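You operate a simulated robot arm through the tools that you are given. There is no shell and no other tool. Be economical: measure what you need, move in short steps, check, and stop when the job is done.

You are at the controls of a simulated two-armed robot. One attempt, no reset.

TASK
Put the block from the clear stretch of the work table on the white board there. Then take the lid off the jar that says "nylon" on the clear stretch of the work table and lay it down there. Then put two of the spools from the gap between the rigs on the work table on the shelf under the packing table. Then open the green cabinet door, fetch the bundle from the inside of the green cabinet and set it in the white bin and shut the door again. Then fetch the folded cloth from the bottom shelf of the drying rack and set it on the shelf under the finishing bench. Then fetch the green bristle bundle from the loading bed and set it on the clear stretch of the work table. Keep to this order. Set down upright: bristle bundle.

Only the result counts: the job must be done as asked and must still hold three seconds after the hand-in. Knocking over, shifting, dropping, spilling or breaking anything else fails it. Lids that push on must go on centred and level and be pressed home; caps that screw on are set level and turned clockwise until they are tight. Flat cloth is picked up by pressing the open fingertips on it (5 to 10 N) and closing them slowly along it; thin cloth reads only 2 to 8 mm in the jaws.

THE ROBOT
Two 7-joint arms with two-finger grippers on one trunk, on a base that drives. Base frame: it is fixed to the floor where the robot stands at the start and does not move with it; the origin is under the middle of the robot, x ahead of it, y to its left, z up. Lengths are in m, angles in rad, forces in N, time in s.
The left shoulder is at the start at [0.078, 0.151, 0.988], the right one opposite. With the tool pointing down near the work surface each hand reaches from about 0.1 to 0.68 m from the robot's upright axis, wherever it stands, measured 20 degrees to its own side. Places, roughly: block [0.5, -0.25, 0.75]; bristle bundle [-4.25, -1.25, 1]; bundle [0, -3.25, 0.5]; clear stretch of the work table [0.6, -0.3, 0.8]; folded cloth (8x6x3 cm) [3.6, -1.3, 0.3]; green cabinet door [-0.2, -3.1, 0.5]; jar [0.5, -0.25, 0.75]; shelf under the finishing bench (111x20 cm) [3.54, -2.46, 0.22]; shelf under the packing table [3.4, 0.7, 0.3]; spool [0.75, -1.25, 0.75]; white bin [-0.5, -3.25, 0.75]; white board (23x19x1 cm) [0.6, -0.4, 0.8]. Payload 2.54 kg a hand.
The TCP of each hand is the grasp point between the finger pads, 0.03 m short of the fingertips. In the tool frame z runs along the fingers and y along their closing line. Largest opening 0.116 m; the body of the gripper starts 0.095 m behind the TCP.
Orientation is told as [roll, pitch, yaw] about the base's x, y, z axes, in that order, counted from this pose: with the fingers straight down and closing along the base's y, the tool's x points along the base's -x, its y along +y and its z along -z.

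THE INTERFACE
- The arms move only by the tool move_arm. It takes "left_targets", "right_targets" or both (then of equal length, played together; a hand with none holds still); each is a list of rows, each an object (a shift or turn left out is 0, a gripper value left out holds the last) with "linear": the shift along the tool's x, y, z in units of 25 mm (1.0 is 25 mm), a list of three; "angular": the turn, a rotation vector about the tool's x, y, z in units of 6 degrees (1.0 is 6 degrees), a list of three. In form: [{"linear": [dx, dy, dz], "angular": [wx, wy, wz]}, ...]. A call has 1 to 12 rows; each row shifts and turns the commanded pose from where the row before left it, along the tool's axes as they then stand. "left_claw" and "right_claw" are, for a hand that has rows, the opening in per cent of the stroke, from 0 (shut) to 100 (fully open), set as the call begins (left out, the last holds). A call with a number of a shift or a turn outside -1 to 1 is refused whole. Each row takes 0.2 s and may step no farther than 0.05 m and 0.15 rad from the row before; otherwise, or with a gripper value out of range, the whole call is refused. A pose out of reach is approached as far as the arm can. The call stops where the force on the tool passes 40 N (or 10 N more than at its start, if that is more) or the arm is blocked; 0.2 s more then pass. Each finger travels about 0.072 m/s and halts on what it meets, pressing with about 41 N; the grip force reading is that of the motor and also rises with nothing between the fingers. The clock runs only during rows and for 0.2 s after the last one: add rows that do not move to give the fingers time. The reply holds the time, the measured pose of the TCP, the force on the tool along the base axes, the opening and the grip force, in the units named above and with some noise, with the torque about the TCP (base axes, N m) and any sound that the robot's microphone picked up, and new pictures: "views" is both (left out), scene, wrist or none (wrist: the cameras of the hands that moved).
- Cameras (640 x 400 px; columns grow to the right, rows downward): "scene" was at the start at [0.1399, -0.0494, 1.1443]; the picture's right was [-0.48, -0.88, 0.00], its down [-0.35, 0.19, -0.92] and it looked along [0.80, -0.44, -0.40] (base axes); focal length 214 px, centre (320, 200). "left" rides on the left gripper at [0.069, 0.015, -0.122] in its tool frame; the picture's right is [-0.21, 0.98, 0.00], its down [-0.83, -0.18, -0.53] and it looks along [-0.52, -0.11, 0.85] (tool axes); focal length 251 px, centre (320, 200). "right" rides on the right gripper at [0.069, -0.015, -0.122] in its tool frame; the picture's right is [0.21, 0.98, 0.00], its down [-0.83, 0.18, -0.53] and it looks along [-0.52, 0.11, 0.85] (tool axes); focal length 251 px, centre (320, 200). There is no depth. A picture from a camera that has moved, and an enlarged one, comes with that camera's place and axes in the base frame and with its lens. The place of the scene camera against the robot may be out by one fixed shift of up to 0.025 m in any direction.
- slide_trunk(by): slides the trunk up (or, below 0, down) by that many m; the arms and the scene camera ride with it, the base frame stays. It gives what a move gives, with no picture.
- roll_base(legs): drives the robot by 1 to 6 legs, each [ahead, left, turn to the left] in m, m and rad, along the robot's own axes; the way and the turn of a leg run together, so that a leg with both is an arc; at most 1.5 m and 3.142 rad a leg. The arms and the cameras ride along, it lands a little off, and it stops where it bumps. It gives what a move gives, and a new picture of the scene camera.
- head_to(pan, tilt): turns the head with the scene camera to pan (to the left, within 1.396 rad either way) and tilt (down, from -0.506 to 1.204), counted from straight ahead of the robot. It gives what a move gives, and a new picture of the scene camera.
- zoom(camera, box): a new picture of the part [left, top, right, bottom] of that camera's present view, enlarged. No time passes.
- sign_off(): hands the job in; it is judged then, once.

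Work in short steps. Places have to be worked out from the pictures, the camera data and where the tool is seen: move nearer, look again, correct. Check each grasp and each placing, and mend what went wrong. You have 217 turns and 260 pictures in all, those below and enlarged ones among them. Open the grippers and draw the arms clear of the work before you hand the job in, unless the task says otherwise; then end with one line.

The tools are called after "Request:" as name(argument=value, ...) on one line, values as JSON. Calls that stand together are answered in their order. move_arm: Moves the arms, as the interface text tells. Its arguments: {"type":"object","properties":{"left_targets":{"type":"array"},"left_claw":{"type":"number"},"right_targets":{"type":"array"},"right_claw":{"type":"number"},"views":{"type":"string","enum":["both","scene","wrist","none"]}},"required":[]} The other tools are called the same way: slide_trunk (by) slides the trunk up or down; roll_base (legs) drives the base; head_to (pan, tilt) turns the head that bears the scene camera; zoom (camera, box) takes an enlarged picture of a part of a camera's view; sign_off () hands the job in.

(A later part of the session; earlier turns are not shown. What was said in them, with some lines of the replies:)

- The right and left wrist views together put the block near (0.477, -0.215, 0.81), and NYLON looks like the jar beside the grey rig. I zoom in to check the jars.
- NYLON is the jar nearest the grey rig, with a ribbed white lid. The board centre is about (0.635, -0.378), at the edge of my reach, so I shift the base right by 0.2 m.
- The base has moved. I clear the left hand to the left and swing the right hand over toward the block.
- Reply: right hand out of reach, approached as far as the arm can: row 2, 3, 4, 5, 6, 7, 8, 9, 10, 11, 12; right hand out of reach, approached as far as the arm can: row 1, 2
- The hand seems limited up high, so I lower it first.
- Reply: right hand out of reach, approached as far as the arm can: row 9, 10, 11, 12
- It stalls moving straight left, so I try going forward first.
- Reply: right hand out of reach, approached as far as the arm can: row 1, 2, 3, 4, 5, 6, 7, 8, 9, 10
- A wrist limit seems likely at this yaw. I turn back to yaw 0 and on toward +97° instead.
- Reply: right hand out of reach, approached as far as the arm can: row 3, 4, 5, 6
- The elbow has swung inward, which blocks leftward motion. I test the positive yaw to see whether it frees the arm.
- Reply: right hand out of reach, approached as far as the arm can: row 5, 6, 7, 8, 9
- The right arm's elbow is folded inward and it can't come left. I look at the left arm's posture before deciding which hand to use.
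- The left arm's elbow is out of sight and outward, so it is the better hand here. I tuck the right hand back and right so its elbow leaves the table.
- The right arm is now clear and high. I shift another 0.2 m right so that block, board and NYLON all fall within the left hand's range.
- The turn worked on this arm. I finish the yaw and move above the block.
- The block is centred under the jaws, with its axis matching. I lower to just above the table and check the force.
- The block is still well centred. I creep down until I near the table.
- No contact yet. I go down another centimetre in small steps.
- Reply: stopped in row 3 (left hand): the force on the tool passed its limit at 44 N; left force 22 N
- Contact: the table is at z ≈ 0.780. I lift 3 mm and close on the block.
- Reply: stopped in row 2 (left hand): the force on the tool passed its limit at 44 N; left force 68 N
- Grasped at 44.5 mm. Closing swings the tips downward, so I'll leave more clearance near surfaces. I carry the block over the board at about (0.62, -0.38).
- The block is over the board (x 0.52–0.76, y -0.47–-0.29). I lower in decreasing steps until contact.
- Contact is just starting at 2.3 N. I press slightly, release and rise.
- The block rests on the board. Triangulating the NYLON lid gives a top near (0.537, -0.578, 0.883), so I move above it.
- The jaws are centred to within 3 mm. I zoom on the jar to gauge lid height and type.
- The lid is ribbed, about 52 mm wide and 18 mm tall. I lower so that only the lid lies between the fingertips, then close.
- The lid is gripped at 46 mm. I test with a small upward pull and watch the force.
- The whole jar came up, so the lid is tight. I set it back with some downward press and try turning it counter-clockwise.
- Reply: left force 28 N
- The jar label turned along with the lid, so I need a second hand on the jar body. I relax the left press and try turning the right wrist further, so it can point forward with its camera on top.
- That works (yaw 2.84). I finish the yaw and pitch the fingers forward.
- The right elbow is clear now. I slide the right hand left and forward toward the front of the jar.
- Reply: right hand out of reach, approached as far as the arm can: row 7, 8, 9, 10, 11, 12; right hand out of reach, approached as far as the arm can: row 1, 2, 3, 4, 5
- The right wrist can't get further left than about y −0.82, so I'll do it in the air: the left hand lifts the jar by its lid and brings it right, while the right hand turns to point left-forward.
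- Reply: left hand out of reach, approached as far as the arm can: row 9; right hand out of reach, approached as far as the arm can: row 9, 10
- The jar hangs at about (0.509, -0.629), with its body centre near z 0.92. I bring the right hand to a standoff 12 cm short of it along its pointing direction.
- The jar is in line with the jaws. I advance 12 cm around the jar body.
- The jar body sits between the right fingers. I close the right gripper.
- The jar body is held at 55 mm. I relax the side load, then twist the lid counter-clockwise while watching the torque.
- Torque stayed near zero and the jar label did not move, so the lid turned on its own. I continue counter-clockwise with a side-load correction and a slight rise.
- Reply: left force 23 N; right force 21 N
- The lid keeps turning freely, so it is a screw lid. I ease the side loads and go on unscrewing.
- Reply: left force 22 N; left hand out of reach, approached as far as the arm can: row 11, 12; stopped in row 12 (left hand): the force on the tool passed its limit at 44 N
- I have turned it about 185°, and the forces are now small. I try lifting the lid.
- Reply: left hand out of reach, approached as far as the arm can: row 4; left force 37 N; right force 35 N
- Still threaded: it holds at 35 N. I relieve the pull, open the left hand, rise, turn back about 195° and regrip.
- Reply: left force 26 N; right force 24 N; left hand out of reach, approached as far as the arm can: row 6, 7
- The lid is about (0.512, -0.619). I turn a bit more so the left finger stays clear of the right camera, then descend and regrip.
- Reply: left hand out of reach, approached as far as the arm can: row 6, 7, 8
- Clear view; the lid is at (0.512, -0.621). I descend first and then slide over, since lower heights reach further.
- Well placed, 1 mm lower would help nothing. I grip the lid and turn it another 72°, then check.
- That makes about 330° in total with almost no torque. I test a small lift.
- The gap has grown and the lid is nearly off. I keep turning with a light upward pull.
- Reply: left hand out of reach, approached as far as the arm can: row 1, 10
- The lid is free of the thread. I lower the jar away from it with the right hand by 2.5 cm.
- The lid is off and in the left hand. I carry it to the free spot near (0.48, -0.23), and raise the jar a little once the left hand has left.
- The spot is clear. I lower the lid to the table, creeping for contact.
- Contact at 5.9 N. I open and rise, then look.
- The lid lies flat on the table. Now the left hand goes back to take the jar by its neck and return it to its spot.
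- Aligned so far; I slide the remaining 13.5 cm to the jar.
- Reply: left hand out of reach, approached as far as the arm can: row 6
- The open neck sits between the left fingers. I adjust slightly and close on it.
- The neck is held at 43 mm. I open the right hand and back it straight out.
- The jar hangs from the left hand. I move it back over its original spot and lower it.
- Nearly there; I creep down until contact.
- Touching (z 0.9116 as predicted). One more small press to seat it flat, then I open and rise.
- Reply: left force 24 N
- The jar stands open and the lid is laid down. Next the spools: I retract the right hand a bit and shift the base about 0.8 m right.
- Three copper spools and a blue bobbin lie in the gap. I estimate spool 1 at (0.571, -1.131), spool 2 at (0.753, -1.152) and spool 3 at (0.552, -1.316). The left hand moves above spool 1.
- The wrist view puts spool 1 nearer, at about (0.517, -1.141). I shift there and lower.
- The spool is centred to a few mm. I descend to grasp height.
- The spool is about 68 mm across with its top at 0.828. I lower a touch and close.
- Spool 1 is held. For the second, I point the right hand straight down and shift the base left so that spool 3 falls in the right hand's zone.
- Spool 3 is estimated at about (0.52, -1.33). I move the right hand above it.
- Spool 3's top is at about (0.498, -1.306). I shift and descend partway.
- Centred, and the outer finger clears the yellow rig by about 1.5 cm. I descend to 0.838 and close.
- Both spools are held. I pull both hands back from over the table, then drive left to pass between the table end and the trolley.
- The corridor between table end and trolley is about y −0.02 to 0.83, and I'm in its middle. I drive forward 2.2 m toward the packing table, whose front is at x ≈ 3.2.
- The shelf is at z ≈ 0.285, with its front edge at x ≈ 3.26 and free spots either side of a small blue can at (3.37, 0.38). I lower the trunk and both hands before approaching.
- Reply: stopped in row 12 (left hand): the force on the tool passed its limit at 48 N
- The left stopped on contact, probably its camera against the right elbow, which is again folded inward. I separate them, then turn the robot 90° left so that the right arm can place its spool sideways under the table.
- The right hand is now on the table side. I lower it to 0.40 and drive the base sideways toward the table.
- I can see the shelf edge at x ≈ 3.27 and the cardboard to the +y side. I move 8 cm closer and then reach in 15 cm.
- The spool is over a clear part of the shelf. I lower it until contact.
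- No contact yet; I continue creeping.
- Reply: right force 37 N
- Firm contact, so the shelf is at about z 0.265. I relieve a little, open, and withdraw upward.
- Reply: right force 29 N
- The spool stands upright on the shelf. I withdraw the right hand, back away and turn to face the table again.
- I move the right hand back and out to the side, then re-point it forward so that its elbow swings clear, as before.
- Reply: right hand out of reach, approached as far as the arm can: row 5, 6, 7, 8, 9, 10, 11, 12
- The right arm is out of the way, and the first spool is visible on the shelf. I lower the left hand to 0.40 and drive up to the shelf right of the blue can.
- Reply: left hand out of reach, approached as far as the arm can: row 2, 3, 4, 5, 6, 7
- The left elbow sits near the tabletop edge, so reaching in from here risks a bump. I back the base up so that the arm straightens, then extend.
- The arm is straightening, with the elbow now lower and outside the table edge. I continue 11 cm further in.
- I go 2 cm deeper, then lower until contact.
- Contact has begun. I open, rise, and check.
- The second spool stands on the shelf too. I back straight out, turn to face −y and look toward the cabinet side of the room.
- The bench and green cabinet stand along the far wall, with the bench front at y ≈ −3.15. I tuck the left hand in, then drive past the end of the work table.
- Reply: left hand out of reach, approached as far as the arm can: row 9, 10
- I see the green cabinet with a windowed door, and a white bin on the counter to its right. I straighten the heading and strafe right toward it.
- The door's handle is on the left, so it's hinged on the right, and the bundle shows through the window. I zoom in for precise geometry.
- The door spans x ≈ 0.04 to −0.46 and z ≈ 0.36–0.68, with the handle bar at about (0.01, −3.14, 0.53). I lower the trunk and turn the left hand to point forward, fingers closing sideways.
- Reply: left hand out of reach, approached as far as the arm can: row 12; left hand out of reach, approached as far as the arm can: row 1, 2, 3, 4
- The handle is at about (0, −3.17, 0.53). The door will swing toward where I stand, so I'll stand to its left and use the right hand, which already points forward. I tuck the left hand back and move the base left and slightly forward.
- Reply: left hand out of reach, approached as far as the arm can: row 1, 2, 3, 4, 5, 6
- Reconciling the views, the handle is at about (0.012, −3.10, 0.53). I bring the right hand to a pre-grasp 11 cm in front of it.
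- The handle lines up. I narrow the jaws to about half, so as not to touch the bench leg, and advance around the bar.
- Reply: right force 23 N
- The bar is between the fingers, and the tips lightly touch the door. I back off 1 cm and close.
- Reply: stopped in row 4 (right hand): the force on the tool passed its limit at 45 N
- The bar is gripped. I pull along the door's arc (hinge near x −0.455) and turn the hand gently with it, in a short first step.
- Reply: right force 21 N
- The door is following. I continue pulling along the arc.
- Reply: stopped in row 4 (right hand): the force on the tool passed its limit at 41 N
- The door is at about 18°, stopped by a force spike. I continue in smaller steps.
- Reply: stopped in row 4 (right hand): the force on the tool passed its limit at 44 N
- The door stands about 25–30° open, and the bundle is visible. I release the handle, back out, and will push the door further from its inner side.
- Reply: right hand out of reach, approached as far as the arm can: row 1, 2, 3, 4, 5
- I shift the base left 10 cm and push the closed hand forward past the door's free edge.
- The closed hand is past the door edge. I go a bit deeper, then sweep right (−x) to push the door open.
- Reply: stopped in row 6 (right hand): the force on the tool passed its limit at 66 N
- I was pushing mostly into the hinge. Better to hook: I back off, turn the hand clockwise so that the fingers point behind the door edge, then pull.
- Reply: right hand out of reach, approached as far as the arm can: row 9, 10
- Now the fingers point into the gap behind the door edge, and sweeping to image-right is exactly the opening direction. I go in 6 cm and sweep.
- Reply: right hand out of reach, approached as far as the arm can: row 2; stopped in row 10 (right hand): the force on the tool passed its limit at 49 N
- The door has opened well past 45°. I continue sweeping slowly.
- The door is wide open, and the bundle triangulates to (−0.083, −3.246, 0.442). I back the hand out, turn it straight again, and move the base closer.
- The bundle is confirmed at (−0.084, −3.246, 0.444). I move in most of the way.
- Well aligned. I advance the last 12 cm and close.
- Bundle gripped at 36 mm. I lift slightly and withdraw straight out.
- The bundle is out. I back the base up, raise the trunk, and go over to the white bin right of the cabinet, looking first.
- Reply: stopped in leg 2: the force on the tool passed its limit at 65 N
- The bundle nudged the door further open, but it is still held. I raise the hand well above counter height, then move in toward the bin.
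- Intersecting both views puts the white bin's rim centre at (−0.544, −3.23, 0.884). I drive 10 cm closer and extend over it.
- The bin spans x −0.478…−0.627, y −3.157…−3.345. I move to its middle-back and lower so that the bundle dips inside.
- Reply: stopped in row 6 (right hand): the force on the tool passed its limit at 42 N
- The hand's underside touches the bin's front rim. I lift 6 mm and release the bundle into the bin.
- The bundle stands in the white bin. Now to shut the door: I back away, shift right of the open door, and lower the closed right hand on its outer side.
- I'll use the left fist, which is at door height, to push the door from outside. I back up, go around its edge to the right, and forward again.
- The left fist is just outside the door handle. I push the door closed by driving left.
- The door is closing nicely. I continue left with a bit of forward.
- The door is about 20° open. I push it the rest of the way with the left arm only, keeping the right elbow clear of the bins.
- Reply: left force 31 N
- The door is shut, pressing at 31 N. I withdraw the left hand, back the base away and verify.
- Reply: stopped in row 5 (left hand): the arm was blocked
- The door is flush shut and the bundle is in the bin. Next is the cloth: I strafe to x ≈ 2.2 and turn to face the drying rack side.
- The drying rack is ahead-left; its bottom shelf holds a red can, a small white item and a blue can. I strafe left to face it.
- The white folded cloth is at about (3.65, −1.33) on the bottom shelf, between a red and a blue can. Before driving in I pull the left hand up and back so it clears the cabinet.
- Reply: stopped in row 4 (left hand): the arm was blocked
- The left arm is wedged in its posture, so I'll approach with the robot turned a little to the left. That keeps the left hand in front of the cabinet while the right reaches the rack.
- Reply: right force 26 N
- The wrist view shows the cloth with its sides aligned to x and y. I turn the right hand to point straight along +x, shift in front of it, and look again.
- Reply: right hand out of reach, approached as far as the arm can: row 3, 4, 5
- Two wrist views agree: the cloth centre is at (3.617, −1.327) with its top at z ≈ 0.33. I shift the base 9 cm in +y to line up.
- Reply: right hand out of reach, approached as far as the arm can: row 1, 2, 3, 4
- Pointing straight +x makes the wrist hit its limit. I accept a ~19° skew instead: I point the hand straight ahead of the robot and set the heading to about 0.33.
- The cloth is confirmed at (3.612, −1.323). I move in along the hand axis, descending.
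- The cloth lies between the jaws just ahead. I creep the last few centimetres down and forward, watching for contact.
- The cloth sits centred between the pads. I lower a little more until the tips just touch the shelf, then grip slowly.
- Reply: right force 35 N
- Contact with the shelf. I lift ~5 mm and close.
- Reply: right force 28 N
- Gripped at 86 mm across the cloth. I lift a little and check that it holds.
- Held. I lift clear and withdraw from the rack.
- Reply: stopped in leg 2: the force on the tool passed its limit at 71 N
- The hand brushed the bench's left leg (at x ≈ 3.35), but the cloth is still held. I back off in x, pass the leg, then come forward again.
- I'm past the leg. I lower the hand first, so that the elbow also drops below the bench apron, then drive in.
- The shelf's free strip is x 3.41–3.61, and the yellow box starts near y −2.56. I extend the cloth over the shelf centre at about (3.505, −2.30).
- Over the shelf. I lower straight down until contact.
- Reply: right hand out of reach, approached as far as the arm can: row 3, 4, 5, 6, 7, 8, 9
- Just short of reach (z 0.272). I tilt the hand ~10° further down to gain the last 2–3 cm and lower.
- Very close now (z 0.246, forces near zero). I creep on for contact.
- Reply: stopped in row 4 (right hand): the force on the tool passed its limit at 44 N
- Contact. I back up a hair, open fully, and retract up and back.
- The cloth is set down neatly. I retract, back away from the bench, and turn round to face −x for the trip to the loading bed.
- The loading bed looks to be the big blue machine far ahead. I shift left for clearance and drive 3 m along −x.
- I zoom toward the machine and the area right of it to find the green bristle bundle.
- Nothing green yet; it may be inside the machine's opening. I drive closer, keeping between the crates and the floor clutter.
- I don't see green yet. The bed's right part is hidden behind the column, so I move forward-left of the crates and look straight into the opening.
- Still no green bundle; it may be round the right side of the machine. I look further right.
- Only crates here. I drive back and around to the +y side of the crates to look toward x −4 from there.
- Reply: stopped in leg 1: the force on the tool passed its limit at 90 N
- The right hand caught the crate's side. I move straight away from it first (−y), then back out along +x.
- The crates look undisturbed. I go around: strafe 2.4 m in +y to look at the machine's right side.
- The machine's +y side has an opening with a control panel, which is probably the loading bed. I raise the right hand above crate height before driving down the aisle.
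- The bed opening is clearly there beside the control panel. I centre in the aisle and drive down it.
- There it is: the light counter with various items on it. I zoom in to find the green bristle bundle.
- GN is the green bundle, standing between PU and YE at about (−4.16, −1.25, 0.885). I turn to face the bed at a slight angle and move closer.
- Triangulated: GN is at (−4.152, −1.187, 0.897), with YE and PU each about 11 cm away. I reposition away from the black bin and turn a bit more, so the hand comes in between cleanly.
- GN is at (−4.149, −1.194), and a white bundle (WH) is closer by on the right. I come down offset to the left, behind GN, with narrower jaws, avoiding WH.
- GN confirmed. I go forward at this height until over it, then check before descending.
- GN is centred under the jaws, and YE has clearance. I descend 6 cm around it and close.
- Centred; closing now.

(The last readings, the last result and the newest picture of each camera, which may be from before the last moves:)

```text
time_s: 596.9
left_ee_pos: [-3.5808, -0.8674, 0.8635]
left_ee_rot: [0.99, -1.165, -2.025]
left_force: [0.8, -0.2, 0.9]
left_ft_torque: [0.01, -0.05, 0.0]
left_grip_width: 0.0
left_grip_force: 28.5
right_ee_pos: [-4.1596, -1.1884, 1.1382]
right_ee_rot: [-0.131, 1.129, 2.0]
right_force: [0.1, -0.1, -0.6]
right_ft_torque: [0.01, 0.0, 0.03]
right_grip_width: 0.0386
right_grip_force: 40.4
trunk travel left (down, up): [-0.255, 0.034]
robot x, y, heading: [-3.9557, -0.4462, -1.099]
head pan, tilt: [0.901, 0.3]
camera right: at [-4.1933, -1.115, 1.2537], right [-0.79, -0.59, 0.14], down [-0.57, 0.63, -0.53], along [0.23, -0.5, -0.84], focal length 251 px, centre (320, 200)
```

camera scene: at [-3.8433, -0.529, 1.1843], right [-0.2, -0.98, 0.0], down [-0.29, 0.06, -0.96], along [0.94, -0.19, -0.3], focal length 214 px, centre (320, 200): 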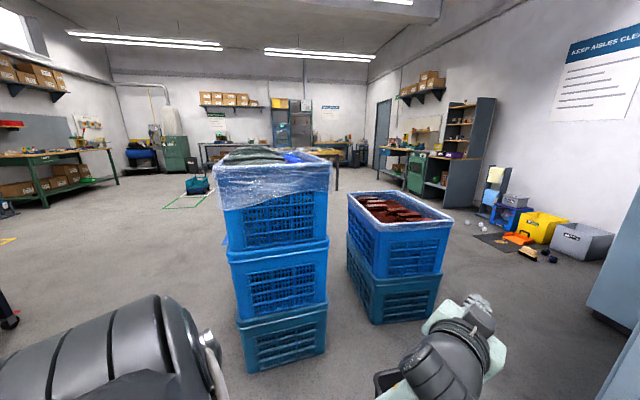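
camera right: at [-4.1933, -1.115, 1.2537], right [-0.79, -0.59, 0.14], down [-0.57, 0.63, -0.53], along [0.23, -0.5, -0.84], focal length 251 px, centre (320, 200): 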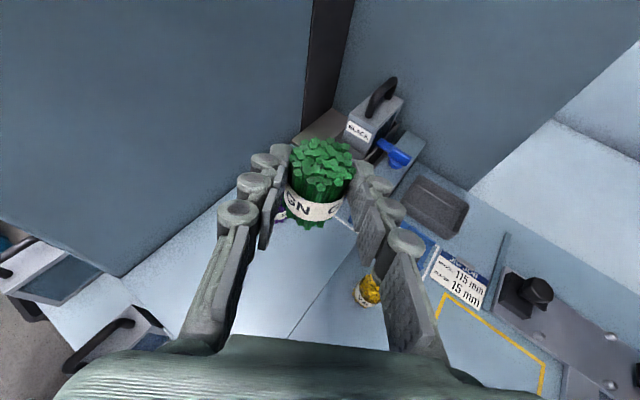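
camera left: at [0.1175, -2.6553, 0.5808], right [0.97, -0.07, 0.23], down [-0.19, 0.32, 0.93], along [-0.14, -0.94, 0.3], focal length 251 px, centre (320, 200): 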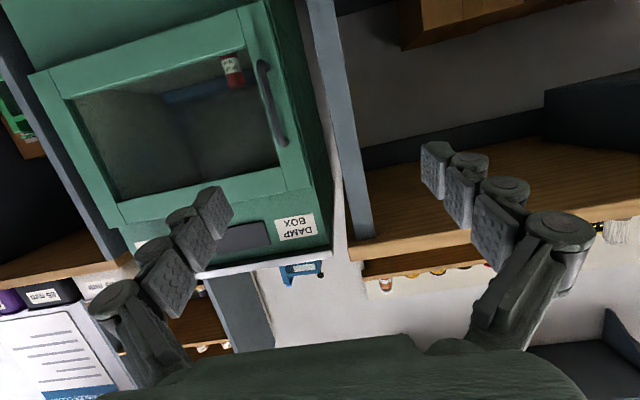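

Green bundle in hand. I raise the arm and trunk to clear the crate stacks, back into the aisle, turn to +x and head back to the work table.

Request:
move_arm(right_targets=[{"linear": [0.9, 0, -0.43]}, {"linear": [0.9, 0, -0.43]}, {"linear": [0.9, 0, -0.43]}, {"linear": [0.9, 0, -0.43]}], views="none")

Request:
slide_trunk(by=0.03)

Request:
roll_base(legs=[[-0.478, 0.419, 0], [0, 0, 1.1]])

Request:
head_to(pan=0, tilt=0.4)

```text
time_s: 597.9
left_ee_pos: [-3.5814, -0.8665, 0.8642]
left_ee_rot: [0.991, -1.162, -2.024]
left_force: [-0.3, 1.2, -1.0]
left_ft_torque: [0.01, 0.01, 0.02]
left_grip_width: 0.0
left_grip_force: 28.8
right_ee_pos: [-4.1657, -1.1883, 1.2416]
right_ee_rot: [-0.128, 1.128, 2.004]
right_force: [0.4, -0.9, -0.9]
right_ft_torque: [0.02, -0.03, 0.03]
right_grip_width: 0.0385
right_grip_force: 40.9
trunk travel left (down, up): [-0.255, 0.034]
robot x, y, heading: [-3.9544, -0.4454, -1.103]
head pan, tilt: [0.901, 0.3]
```

```text
time_s: 598.7
left_ee_pos: [-3.5805, -0.8669, 0.893]
left_ee_rot: [0.988, -1.163, -2.024]
left_force: [0.5, -0.2, -1.1]
left_ft_torque: [0.02, -0.01, -0.01]
left_grip_width: 0.0001
left_grip_force: 28.0
right_ee_pos: [-4.1666, -1.1891, 1.2705]
right_ee_rot: [-0.129, 1.128, 2.001]
right_force: [-0.1, -0.8, -0.3]
right_ft_torque: [0.05, -0.01, 0.02]
right_grip_width: 0.0383
right_grip_force: 41.3
trunk travel left (down, up): [-0.285, 0.004]
robot x, y, heading: [-3.9581, -0.4458, -1.104]
head pan, tilt: [0.901, 0.3]
```

```text
time_s: 606.2
left_ee_pos: [-3.2584, 0.3345, 0.8944]
left_ee_rot: [0.991, -1.164, -0.893]
left_force: [0.9, -0.7, -0.1]
left_ft_torque: [0.03, 0.03, 0.02]
left_grip_width: 0.0001
left_grip_force: 28.2
right_ee_pos: [-3.2165, -0.3317, 1.271]
right_ee_rot: [-0.13, 1.126, 3.133]
right_force: [0.2, -0.7, -0.6]
right_ft_torque: [0.0, 0.0, -0.01]
right_grip_width: 0.0386
right_grip_force: 40.8
trunk travel left (down, up): [-0.285, 0.004]
robot x, y, heading: [-3.8, 0.177, 0.03]
head pan, tilt: [0.901, 0.3]
camera scene: at [-3.6849, 0.2472, 1.2144], right [0.8, -0.6, 0.0], down [-0.18, -0.24, -0.96], along [0.57, 0.77, -0.3], focal length 214 px, centre (320, 200)
```

scene: 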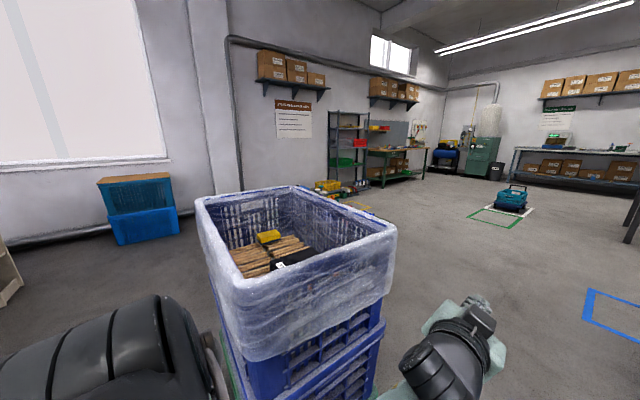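

```text
time_s: 607.4
left_ee_pos: [-3.2579, 0.3346, 0.895]
left_ee_rot: [0.99, -1.164, -0.893]
left_force: [-1.0, 0.3, 0.1]
left_ft_torque: [0.02, 0.01, -0.02]
left_grip_width: 0.0
left_grip_force: 28.5
right_ee_pos: [-3.2158, -0.3315, 1.2699]
right_ee_rot: [-0.128, 1.128, 3.134]
right_force: [-1.0, 0.8, -0.6]
right_ft_torque: [-0.02, 0.05, 0.01]
right_grip_width: 0.0384
right_grip_force: 41.4
trunk travel left (down, up): [-0.285, 0.004]
robot x, y, heading: [-3.7953, 0.1704, 0.029]
head pan, tilt: [0.0, 0.4]
camera scene: at [-3.648, 0.1751, 1.2051], right [0.03, -1.0, 0.0], down [-0.39, -0.01, -0.92], along [0.92, 0.03, -0.39], focal length 214 px, centre (320, 200)
```

scene: 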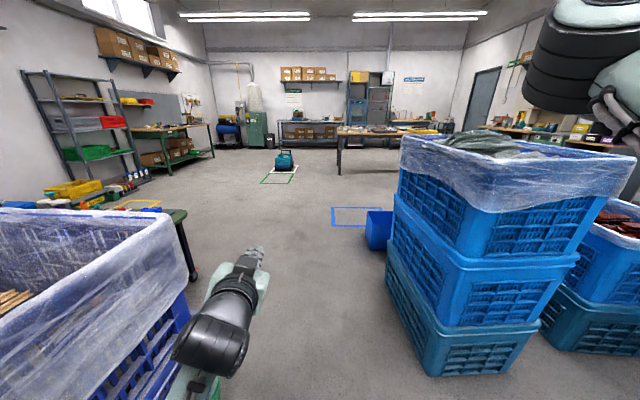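

The way ahead is clear. I drive back to the left end of the work table's front.

Request:
roll_base(legs=[[1.5, 0, 0], [1.5, 0, 0], [0.5, 0.1, -0.03]])

Request:
move_arm(right_targets=[{"linear": [-0.9, 0, 0.4]}, {"linear": [-0.9, 0, 0.4]}, {"linear": [-0.9, 0, 0.4]}, {"linear": [-0.9, 0, 0.4]}, {"linear": [-0.9, 0, 0.4]}, {"linear": [-0.9, 0, 0.4]}, {"linear": [-0.9, 0, 0.4]}, {"linear": [-0.9, 0, 0.4]}], views="wrist")

```text
time_s: 624.4
left_ee_pos: [0.2311, 0.5267, 0.8939]
left_ee_rot: [0.987, -1.163, -0.956]
left_force: [0.2, 0.2, 0.0]
left_ft_torque: [-0.02, -0.01, -0.01]
left_grip_width: 0.0
left_grip_force: 28.1
right_ee_pos: [0.2324, -0.1392, 1.2708]
right_ee_rot: [-0.13, 1.127, 3.071]
right_force: [-0.1, 0.3, 0.0]
right_ft_torque: [0.0, 0.01, -0.02]
right_grip_width: 0.0385
right_grip_force: 41.3
trunk travel left (down, up): [-0.285, 0.004]
robot x, y, heading: [-0.3193, 0.3976, -0.03]
head pan, tilt: [0.0, 0.4]
camera scene: at [-0.1662, 0.3914, 1.205], right [-0.03, -1.0, 0.0], down [-0.39, 0.01, -0.92], along [0.92, -0.03, -0.39], focal length 214 px, centre (320, 200)
```

scene: 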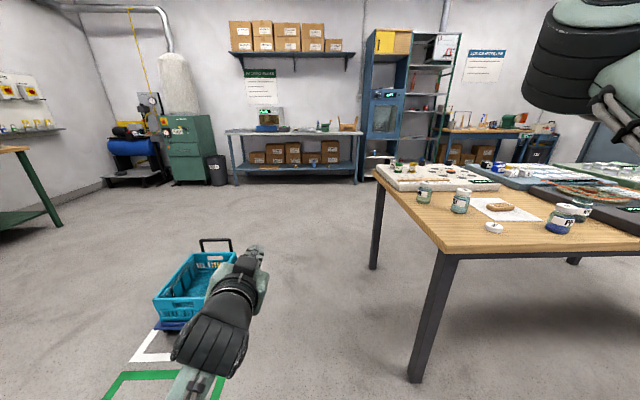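

```text
time_s: 626.1
left_ee_pos: [0.2318, 0.5274, 0.8933]
left_ee_rot: [0.987, -1.165, -0.954]
left_force: [-0.4, -0.4, -0.4]
left_ft_torque: [0.01, 0.01, 0.02]
left_grip_width: 0.0
left_grip_force: 28.6
right_ee_pos: [0.2279, -0.1305, 1.0724]
right_ee_rot: [-0.129, 1.128, 3.071]
right_force: [-0.5, 0.6, 0.0]
right_ft_torque: [-0.01, 0.0, -0.01]
right_grip_width: 0.0384
right_grip_force: 40.8
trunk travel left (down, up): [-0.285, 0.004]
robot x, y, heading: [-0.3196, 0.4, -0.03]
head pan, tilt: [0.0, 0.4]
camera right: at [0.1481, -0.1248, 1.1875], right [0.14, -0.98, 0.14], down [-0.83, -0.19, -0.53], along [0.55, -0.04, -0.84], focal length 251 px, centre (320, 200)
```

right: 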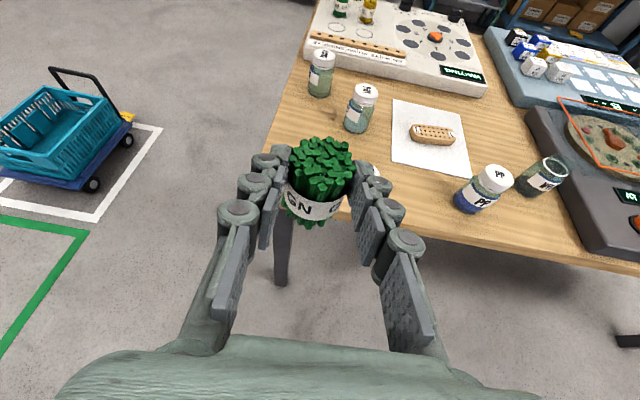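

The table is as I left it, and there is free space left of the lid. I move forward and bring the bundle over about (0.50, −0.115).

Request:
roll_base(legs=[[0.15, 0, 0]])

Request:
move_arm(right_targets=[{"linear": [-0.65, -0.02, 0.97]}, {"linear": [-0.65, -0.02, 0.97]}, {"linear": [-0.65, -0.02, 0.97]}, {"linear": [-0.65, -0.02, 0.97]}, {"linear": [-0.65, -0.02, 0.97]}, {"linear": [-0.65, -0.02, 0.97]}, {"linear": [-0.65, -0.02, 0.97]}], views="both")

```text
time_s: 627.5
left_ee_pos: [0.3863, 0.524, 0.8922]
left_ee_rot: [0.988, -1.164, -0.954]
left_force: [-0.1, -0.5, 0.0]
left_ft_torque: [0.01, 0.02, -0.01]
left_grip_width: 0.0
left_grip_force: 28.1
right_ee_pos: [0.3853, -0.1336, 1.0738]
right_ee_rot: [-0.13, 1.128, 3.073]
right_force: [-0.7, 1.3, -0.7]
right_ft_torque: [-0.02, 0.01, -0.01]
right_grip_width: 0.0382
right_grip_force: 40.9
trunk travel left (down, up): [-0.285, 0.004]
robot x, y, heading: [-0.164, 0.3954, -0.026]
head pan, tilt: [0.0, 0.4]
camera scene: at [-0.0119, 0.387, 1.205], right [-0.03, -1.0, 0.0], down [-0.39, 0.01, -0.92], along [0.92, -0.03, -0.39], focal length 214 px, centre (320, 200)
```

scene: 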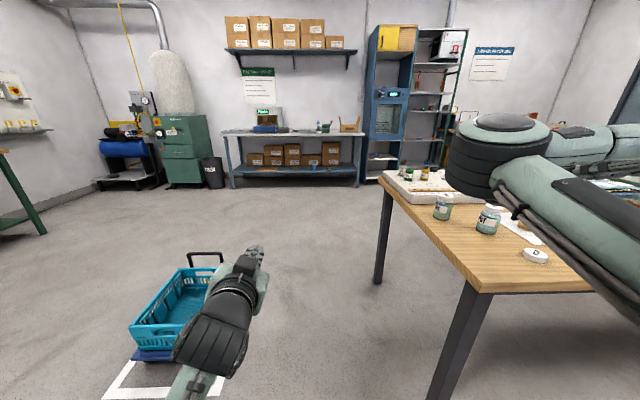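

```text
time_s: 629.1
left_ee_pos: [0.3846, 0.523, 0.8945]
left_ee_rot: [0.988, -1.164, -0.953]
left_force: [-0.2, -0.4, -0.1]
left_ft_torque: [0.0, 0.02, 0.02]
left_grip_width: 0.0001
left_grip_force: 28.5
right_ee_pos: [0.4888, -0.1161, 0.9017]
right_ee_rot: [-0.132, 1.128, 3.073]
right_force: [0.2, -0.5, 0.4]
right_ft_torque: [-0.01, 0.02, -0.01]
right_grip_width: 0.0381
right_grip_force: 41.4
trunk travel left (down, up): [-0.285, 0.004]
robot x, y, heading: [-0.1654, 0.3948, -0.03]
head pan, tilt: [0.0, 0.4]
camera scene: at [-0.0123, 0.3869, 1.2051], right [-0.03, -1.0, 0.0], down [-0.39, 0.01, -0.92], along [0.92, -0.03, -0.39], focal length 214 px, centre (320, 200)
camera right: at [0.4067, -0.1112, 1.0162], right [0.14, -0.98, 0.14], down [-0.83, -0.19, -0.53], along [0.55, -0.04, -0.84], focal length 251 px, centre (320, 200)
```

scene: 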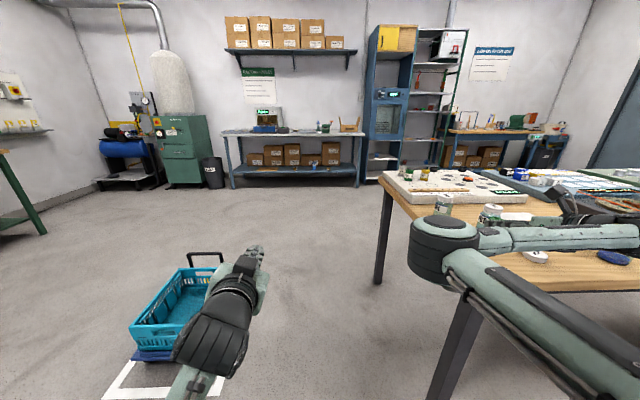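
right: 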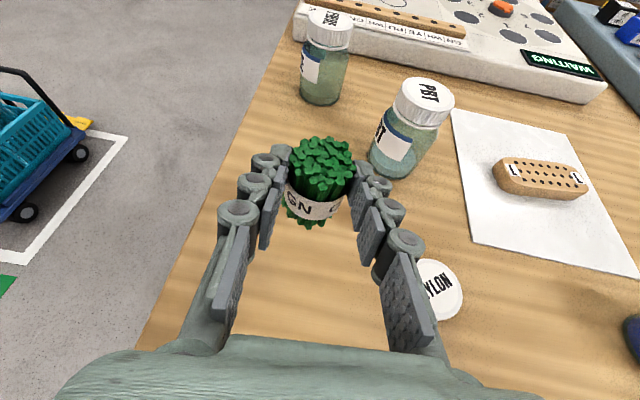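

Clear spot below. I lower vertically, creeping at the end.

Request:
move_arm(right_targets=[{"linear": [-0.8, 0, 0.38]}, {"linear": [-0.8, 0, 0.38]}, {"linear": [-0.6, 0, 0.28]}, {"linear": [-0.3, 0, 0.14]}, {"linear": [-0.15, 0, 0.07]}, {"linear": [-0.1, 0, 0.05]}, {"linear": [-0.1, 0, 0.05]}, {"linear": [-0.1, 0, 0.05]}, {"linear": [-0.1, 0, 0.05]}], views="none")

```text
time_s: 630.7
left_ee_pos: [0.3845, 0.5246, 0.8935]
left_ee_rot: [0.987, -1.166, -0.954]
left_force: [-0.8, 1.1, -0.2]
left_ft_torque: [0.02, -0.02, 0.01]
left_grip_width: 0.0
left_grip_force: 28.0
right_ee_pos: [0.4918, -0.1131, 0.8337]
right_ee_rot: [-0.103, 1.157, 3.095]
right_force: [3.5, -2.7, 12.0]
right_ft_torque: [-0.29, -0.39, 0.05]
right_grip_width: 0.0385
right_grip_force: 41.1
trunk travel left (down, up): [-0.285, 0.004]
robot x, y, heading: [-0.1625, 0.3939, -0.029]
head pan, tilt: [0.0, 0.4]
stopped in row 7 (right hand): the force on the tool passed its limit at 40 N (the readings are from after the stop); the commanded pose is now the measured one
```

Contact by the bundle's base. I relax a couple of millimetres so that it stands square, then open.

Request:
move_arm(right_targets=[{"linear": [0.08, 0, -0.04]}, {}], views="wrist")

```text
time_s: 631.3
left_ee_pos: [0.3836, 0.5234, 0.8956]
left_ee_rot: [0.99, -1.166, -0.954]
left_force: [-0.1, -0.2, 0.3]
left_ft_torque: [-0.01, 0.01, 0.02]
left_grip_width: 0.0
left_grip_force: 29.1
right_ee_pos: [0.4907, -0.1122, 0.8341]
right_ee_rot: [-0.107, 1.151, 3.091]
right_force: [5.8, -2.5, 15.2]
right_ft_torque: [-0.33, -0.61, -0.02]
right_grip_width: 0.0386
right_grip_force: 40.7
trunk travel left (down, up): [-0.285, 0.004]
robot x, y, heading: [-0.1648, 0.3967, -0.031]
head pan, tilt: [0.0, 0.4]
camera right: at [0.4069, -0.1059, 0.9475], right [0.13, -0.98, 0.15], down [-0.81, -0.2, -0.55], along [0.57, -0.05, -0.82], focal length 251 px, centre (320, 200)
```

right: 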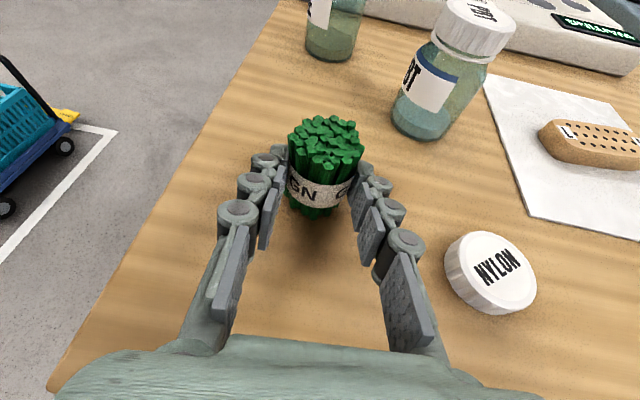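

It stands upright. I open partially and withdraw along the hand axis.

Request:
move_arm(right_targets=[{"linear": [0.06, 0, -0.03]}, {}, {}, {}], right_claw=75, views="none")

Request:
move_arm(right_targets=[{"linear": [0, 0, -0.5]}, {"linear": [0, 0, -0.9]}, {"linear": [0, 0, -0.9]}, {"linear": [0, 0, -0.9]}, {"linear": [0, 0, -0.9]}, {"linear": [0.3, 0, -0.9]}, {"linear": [0.3, 0, -0.9]}], views="wrist")

```text
time_s: 632.3
left_ee_pos: [0.3854, 0.524, 0.8935]
left_ee_rot: [0.988, -1.164, -0.953]
left_force: [-0.6, 0.3, 0.0]
left_ft_torque: [-0.02, -0.01, -0.04]
left_grip_width: 0.0
left_grip_force: 28.8
right_ee_pos: [0.4904, -0.1127, 0.8342]
right_ee_rot: [-0.114, 1.146, 3.087]
right_force: [0.2, 0.3, -1.0]
right_ft_torque: [0.01, -0.03, 0.01]
right_grip_width: 0.0872
right_grip_force: 0.0
trunk travel left (down, up): [-0.285, 0.004]
robot x, y, heading: [-0.1626, 0.3974, -0.025]
head pan, tilt: [0.0, 0.4]
```

```text
time_s: 633.9
left_ee_pos: [0.3863, 0.5236, 0.8942]
left_ee_rot: [0.99, -1.163, -0.953]
left_force: [-0.4, 0.2, -0.2]
left_ft_torque: [-0.01, 0.0, 0.01]
left_grip_width: 0.0
left_grip_force: 29.0
right_ee_pos: [0.3619, -0.1241, 0.9055]
right_ee_rot: [-0.115, 1.147, 3.085]
right_force: [0.0, -0.2, -0.9]
right_ft_torque: [0.01, 0.02, 0.01]
right_grip_width: 0.0873
right_grip_force: 0.1
trunk travel left (down, up): [-0.285, 0.004]
robot x, y, heading: [-0.1646, 0.3951, -0.029]
head pan, tilt: [0.0, 0.4]
camera right: at [0.2783, -0.1178, 1.0197], right [0.13, -0.98, 0.15], down [-0.82, -0.2, -0.54], along [0.56, -0.05, -0.83], focal length 251 px, centre (320, 200)
```

right: 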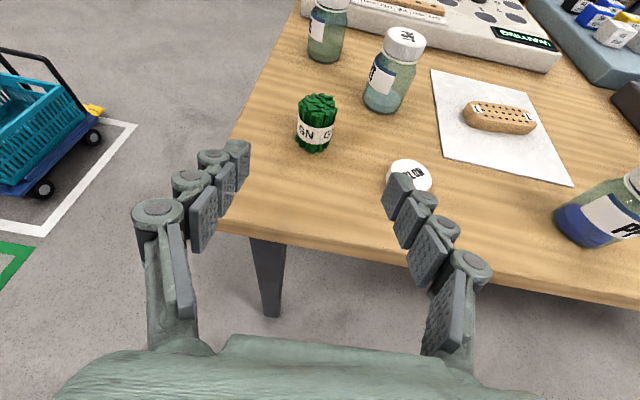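

The green bundle stands upright on the work table beside the lid. I open both grippers and back the robot clear, then take a last look.

Request:
move_arm(left_targets=[{}, {}, {}, {}], right_targets=[{"linear": [0.5, 0, -0.5]}, {"linear": [0.5, 0, -0.5]}, {}, {}], left_claw=100, right_claw=100, views="none")

Request:
roll_base(legs=[[-0.35, 0, 0]])

Request:
head_to(pan=-0.5, tilt=0.3)

```text
time_s: 634.9
left_ee_pos: [0.3859, 0.5241, 0.8955]
left_ee_rot: [0.988, -1.166, -0.952]
left_force: [-0.8, -0.2, -0.2]
left_ft_torque: [-0.01, -0.02, 0.0]
left_grip_width: 0.1159
left_grip_force: 0.0
right_ee_pos: [0.3489, -0.1265, 0.9401]
right_ee_rot: [-0.114, 1.147, 3.085]
right_force: [-0.2, -0.4, 0.5]
right_ft_torque: [-0.01, 0.01, -0.02]
right_grip_width: 0.1159
right_grip_force: 0.1
trunk travel left (down, up): [-0.285, 0.004]
robot x, y, heading: [-0.1608, 0.3954, -0.024]
head pan, tilt: [0.0, 0.4]
```

```text
time_s: 637.1
left_ee_pos: [0.044, 0.5315, 0.8943]
left_ee_rot: [0.99, -1.164, -0.958]
left_force: [0.4, 0.6, 0.3]
left_ft_torque: [0.01, 0.0, 0.04]
left_grip_width: 0.1159
left_grip_force: 0.1
right_ee_pos: [0.005, -0.1176, 0.9399]
right_ee_rot: [-0.113, 1.148, 3.081]
right_force: [-0.7, -0.7, -0.1]
right_ft_torque: [0.04, 0.01, 0.01]
right_grip_width: 0.1162
right_grip_force: 0.1
trunk travel left (down, up): [-0.285, 0.004]
robot x, y, heading: [-0.5051, 0.4093, -0.037]
head pan, tilt: [0.0, 0.4]
camera scene: at [-0.3546, 0.397, 1.2052], right [-0.03, -1.0, 0.0], down [-0.39, 0.01, -0.92], along [0.92, -0.03, -0.39], focal length 214 px, centre (320, 200)
```

scene: 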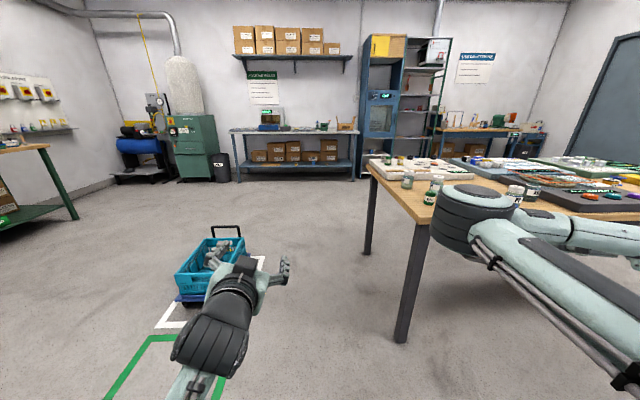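

```text
time_s: 638.1
left_ee_pos: [0.0445, 0.5314, 0.8933]
left_ee_rot: [0.989, -1.163, -0.959]
left_force: [-0.5, 0.4, -0.2]
left_ft_torque: [0.02, -0.04, -0.03]
left_grip_width: 0.1161
left_grip_force: 0.0
right_ee_pos: [0.0042, -0.1176, 0.9398]
right_ee_rot: [-0.114, 1.147, 3.08]
right_force: [-0.4, 0.5, 0.0]
right_ft_torque: [-0.01, 0.0, -0.01]
right_grip_width: 0.116
right_grip_force: 0.1
trunk travel left (down, up): [-0.285, 0.004]
robot x, y, heading: [-0.5013, 0.4085, -0.036]
head pan, tilt: [-0.499, 0.3]
camera scene: at [-0.3664, 0.3528, 1.2144], right [-0.51, -0.86, 0.0], down [-0.25, 0.15, -0.96], along [0.82, -0.48, -0.3], focal length 214 px, centre (320, 200)
```

scene: 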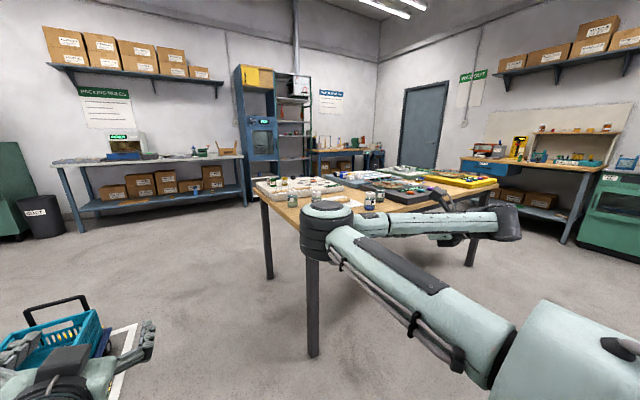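

All six jobs are done, both grippers are open and the arms are clear of the work, so I hand in.

Request:
sign_off()

```text
The job is handed in.
```

I did all six jobs in the order you gave and handed in. While looking for the loading bed, though, the right hand hit one of the blue crates (90 N at the stop). In later pictures the crates looked unmoved.
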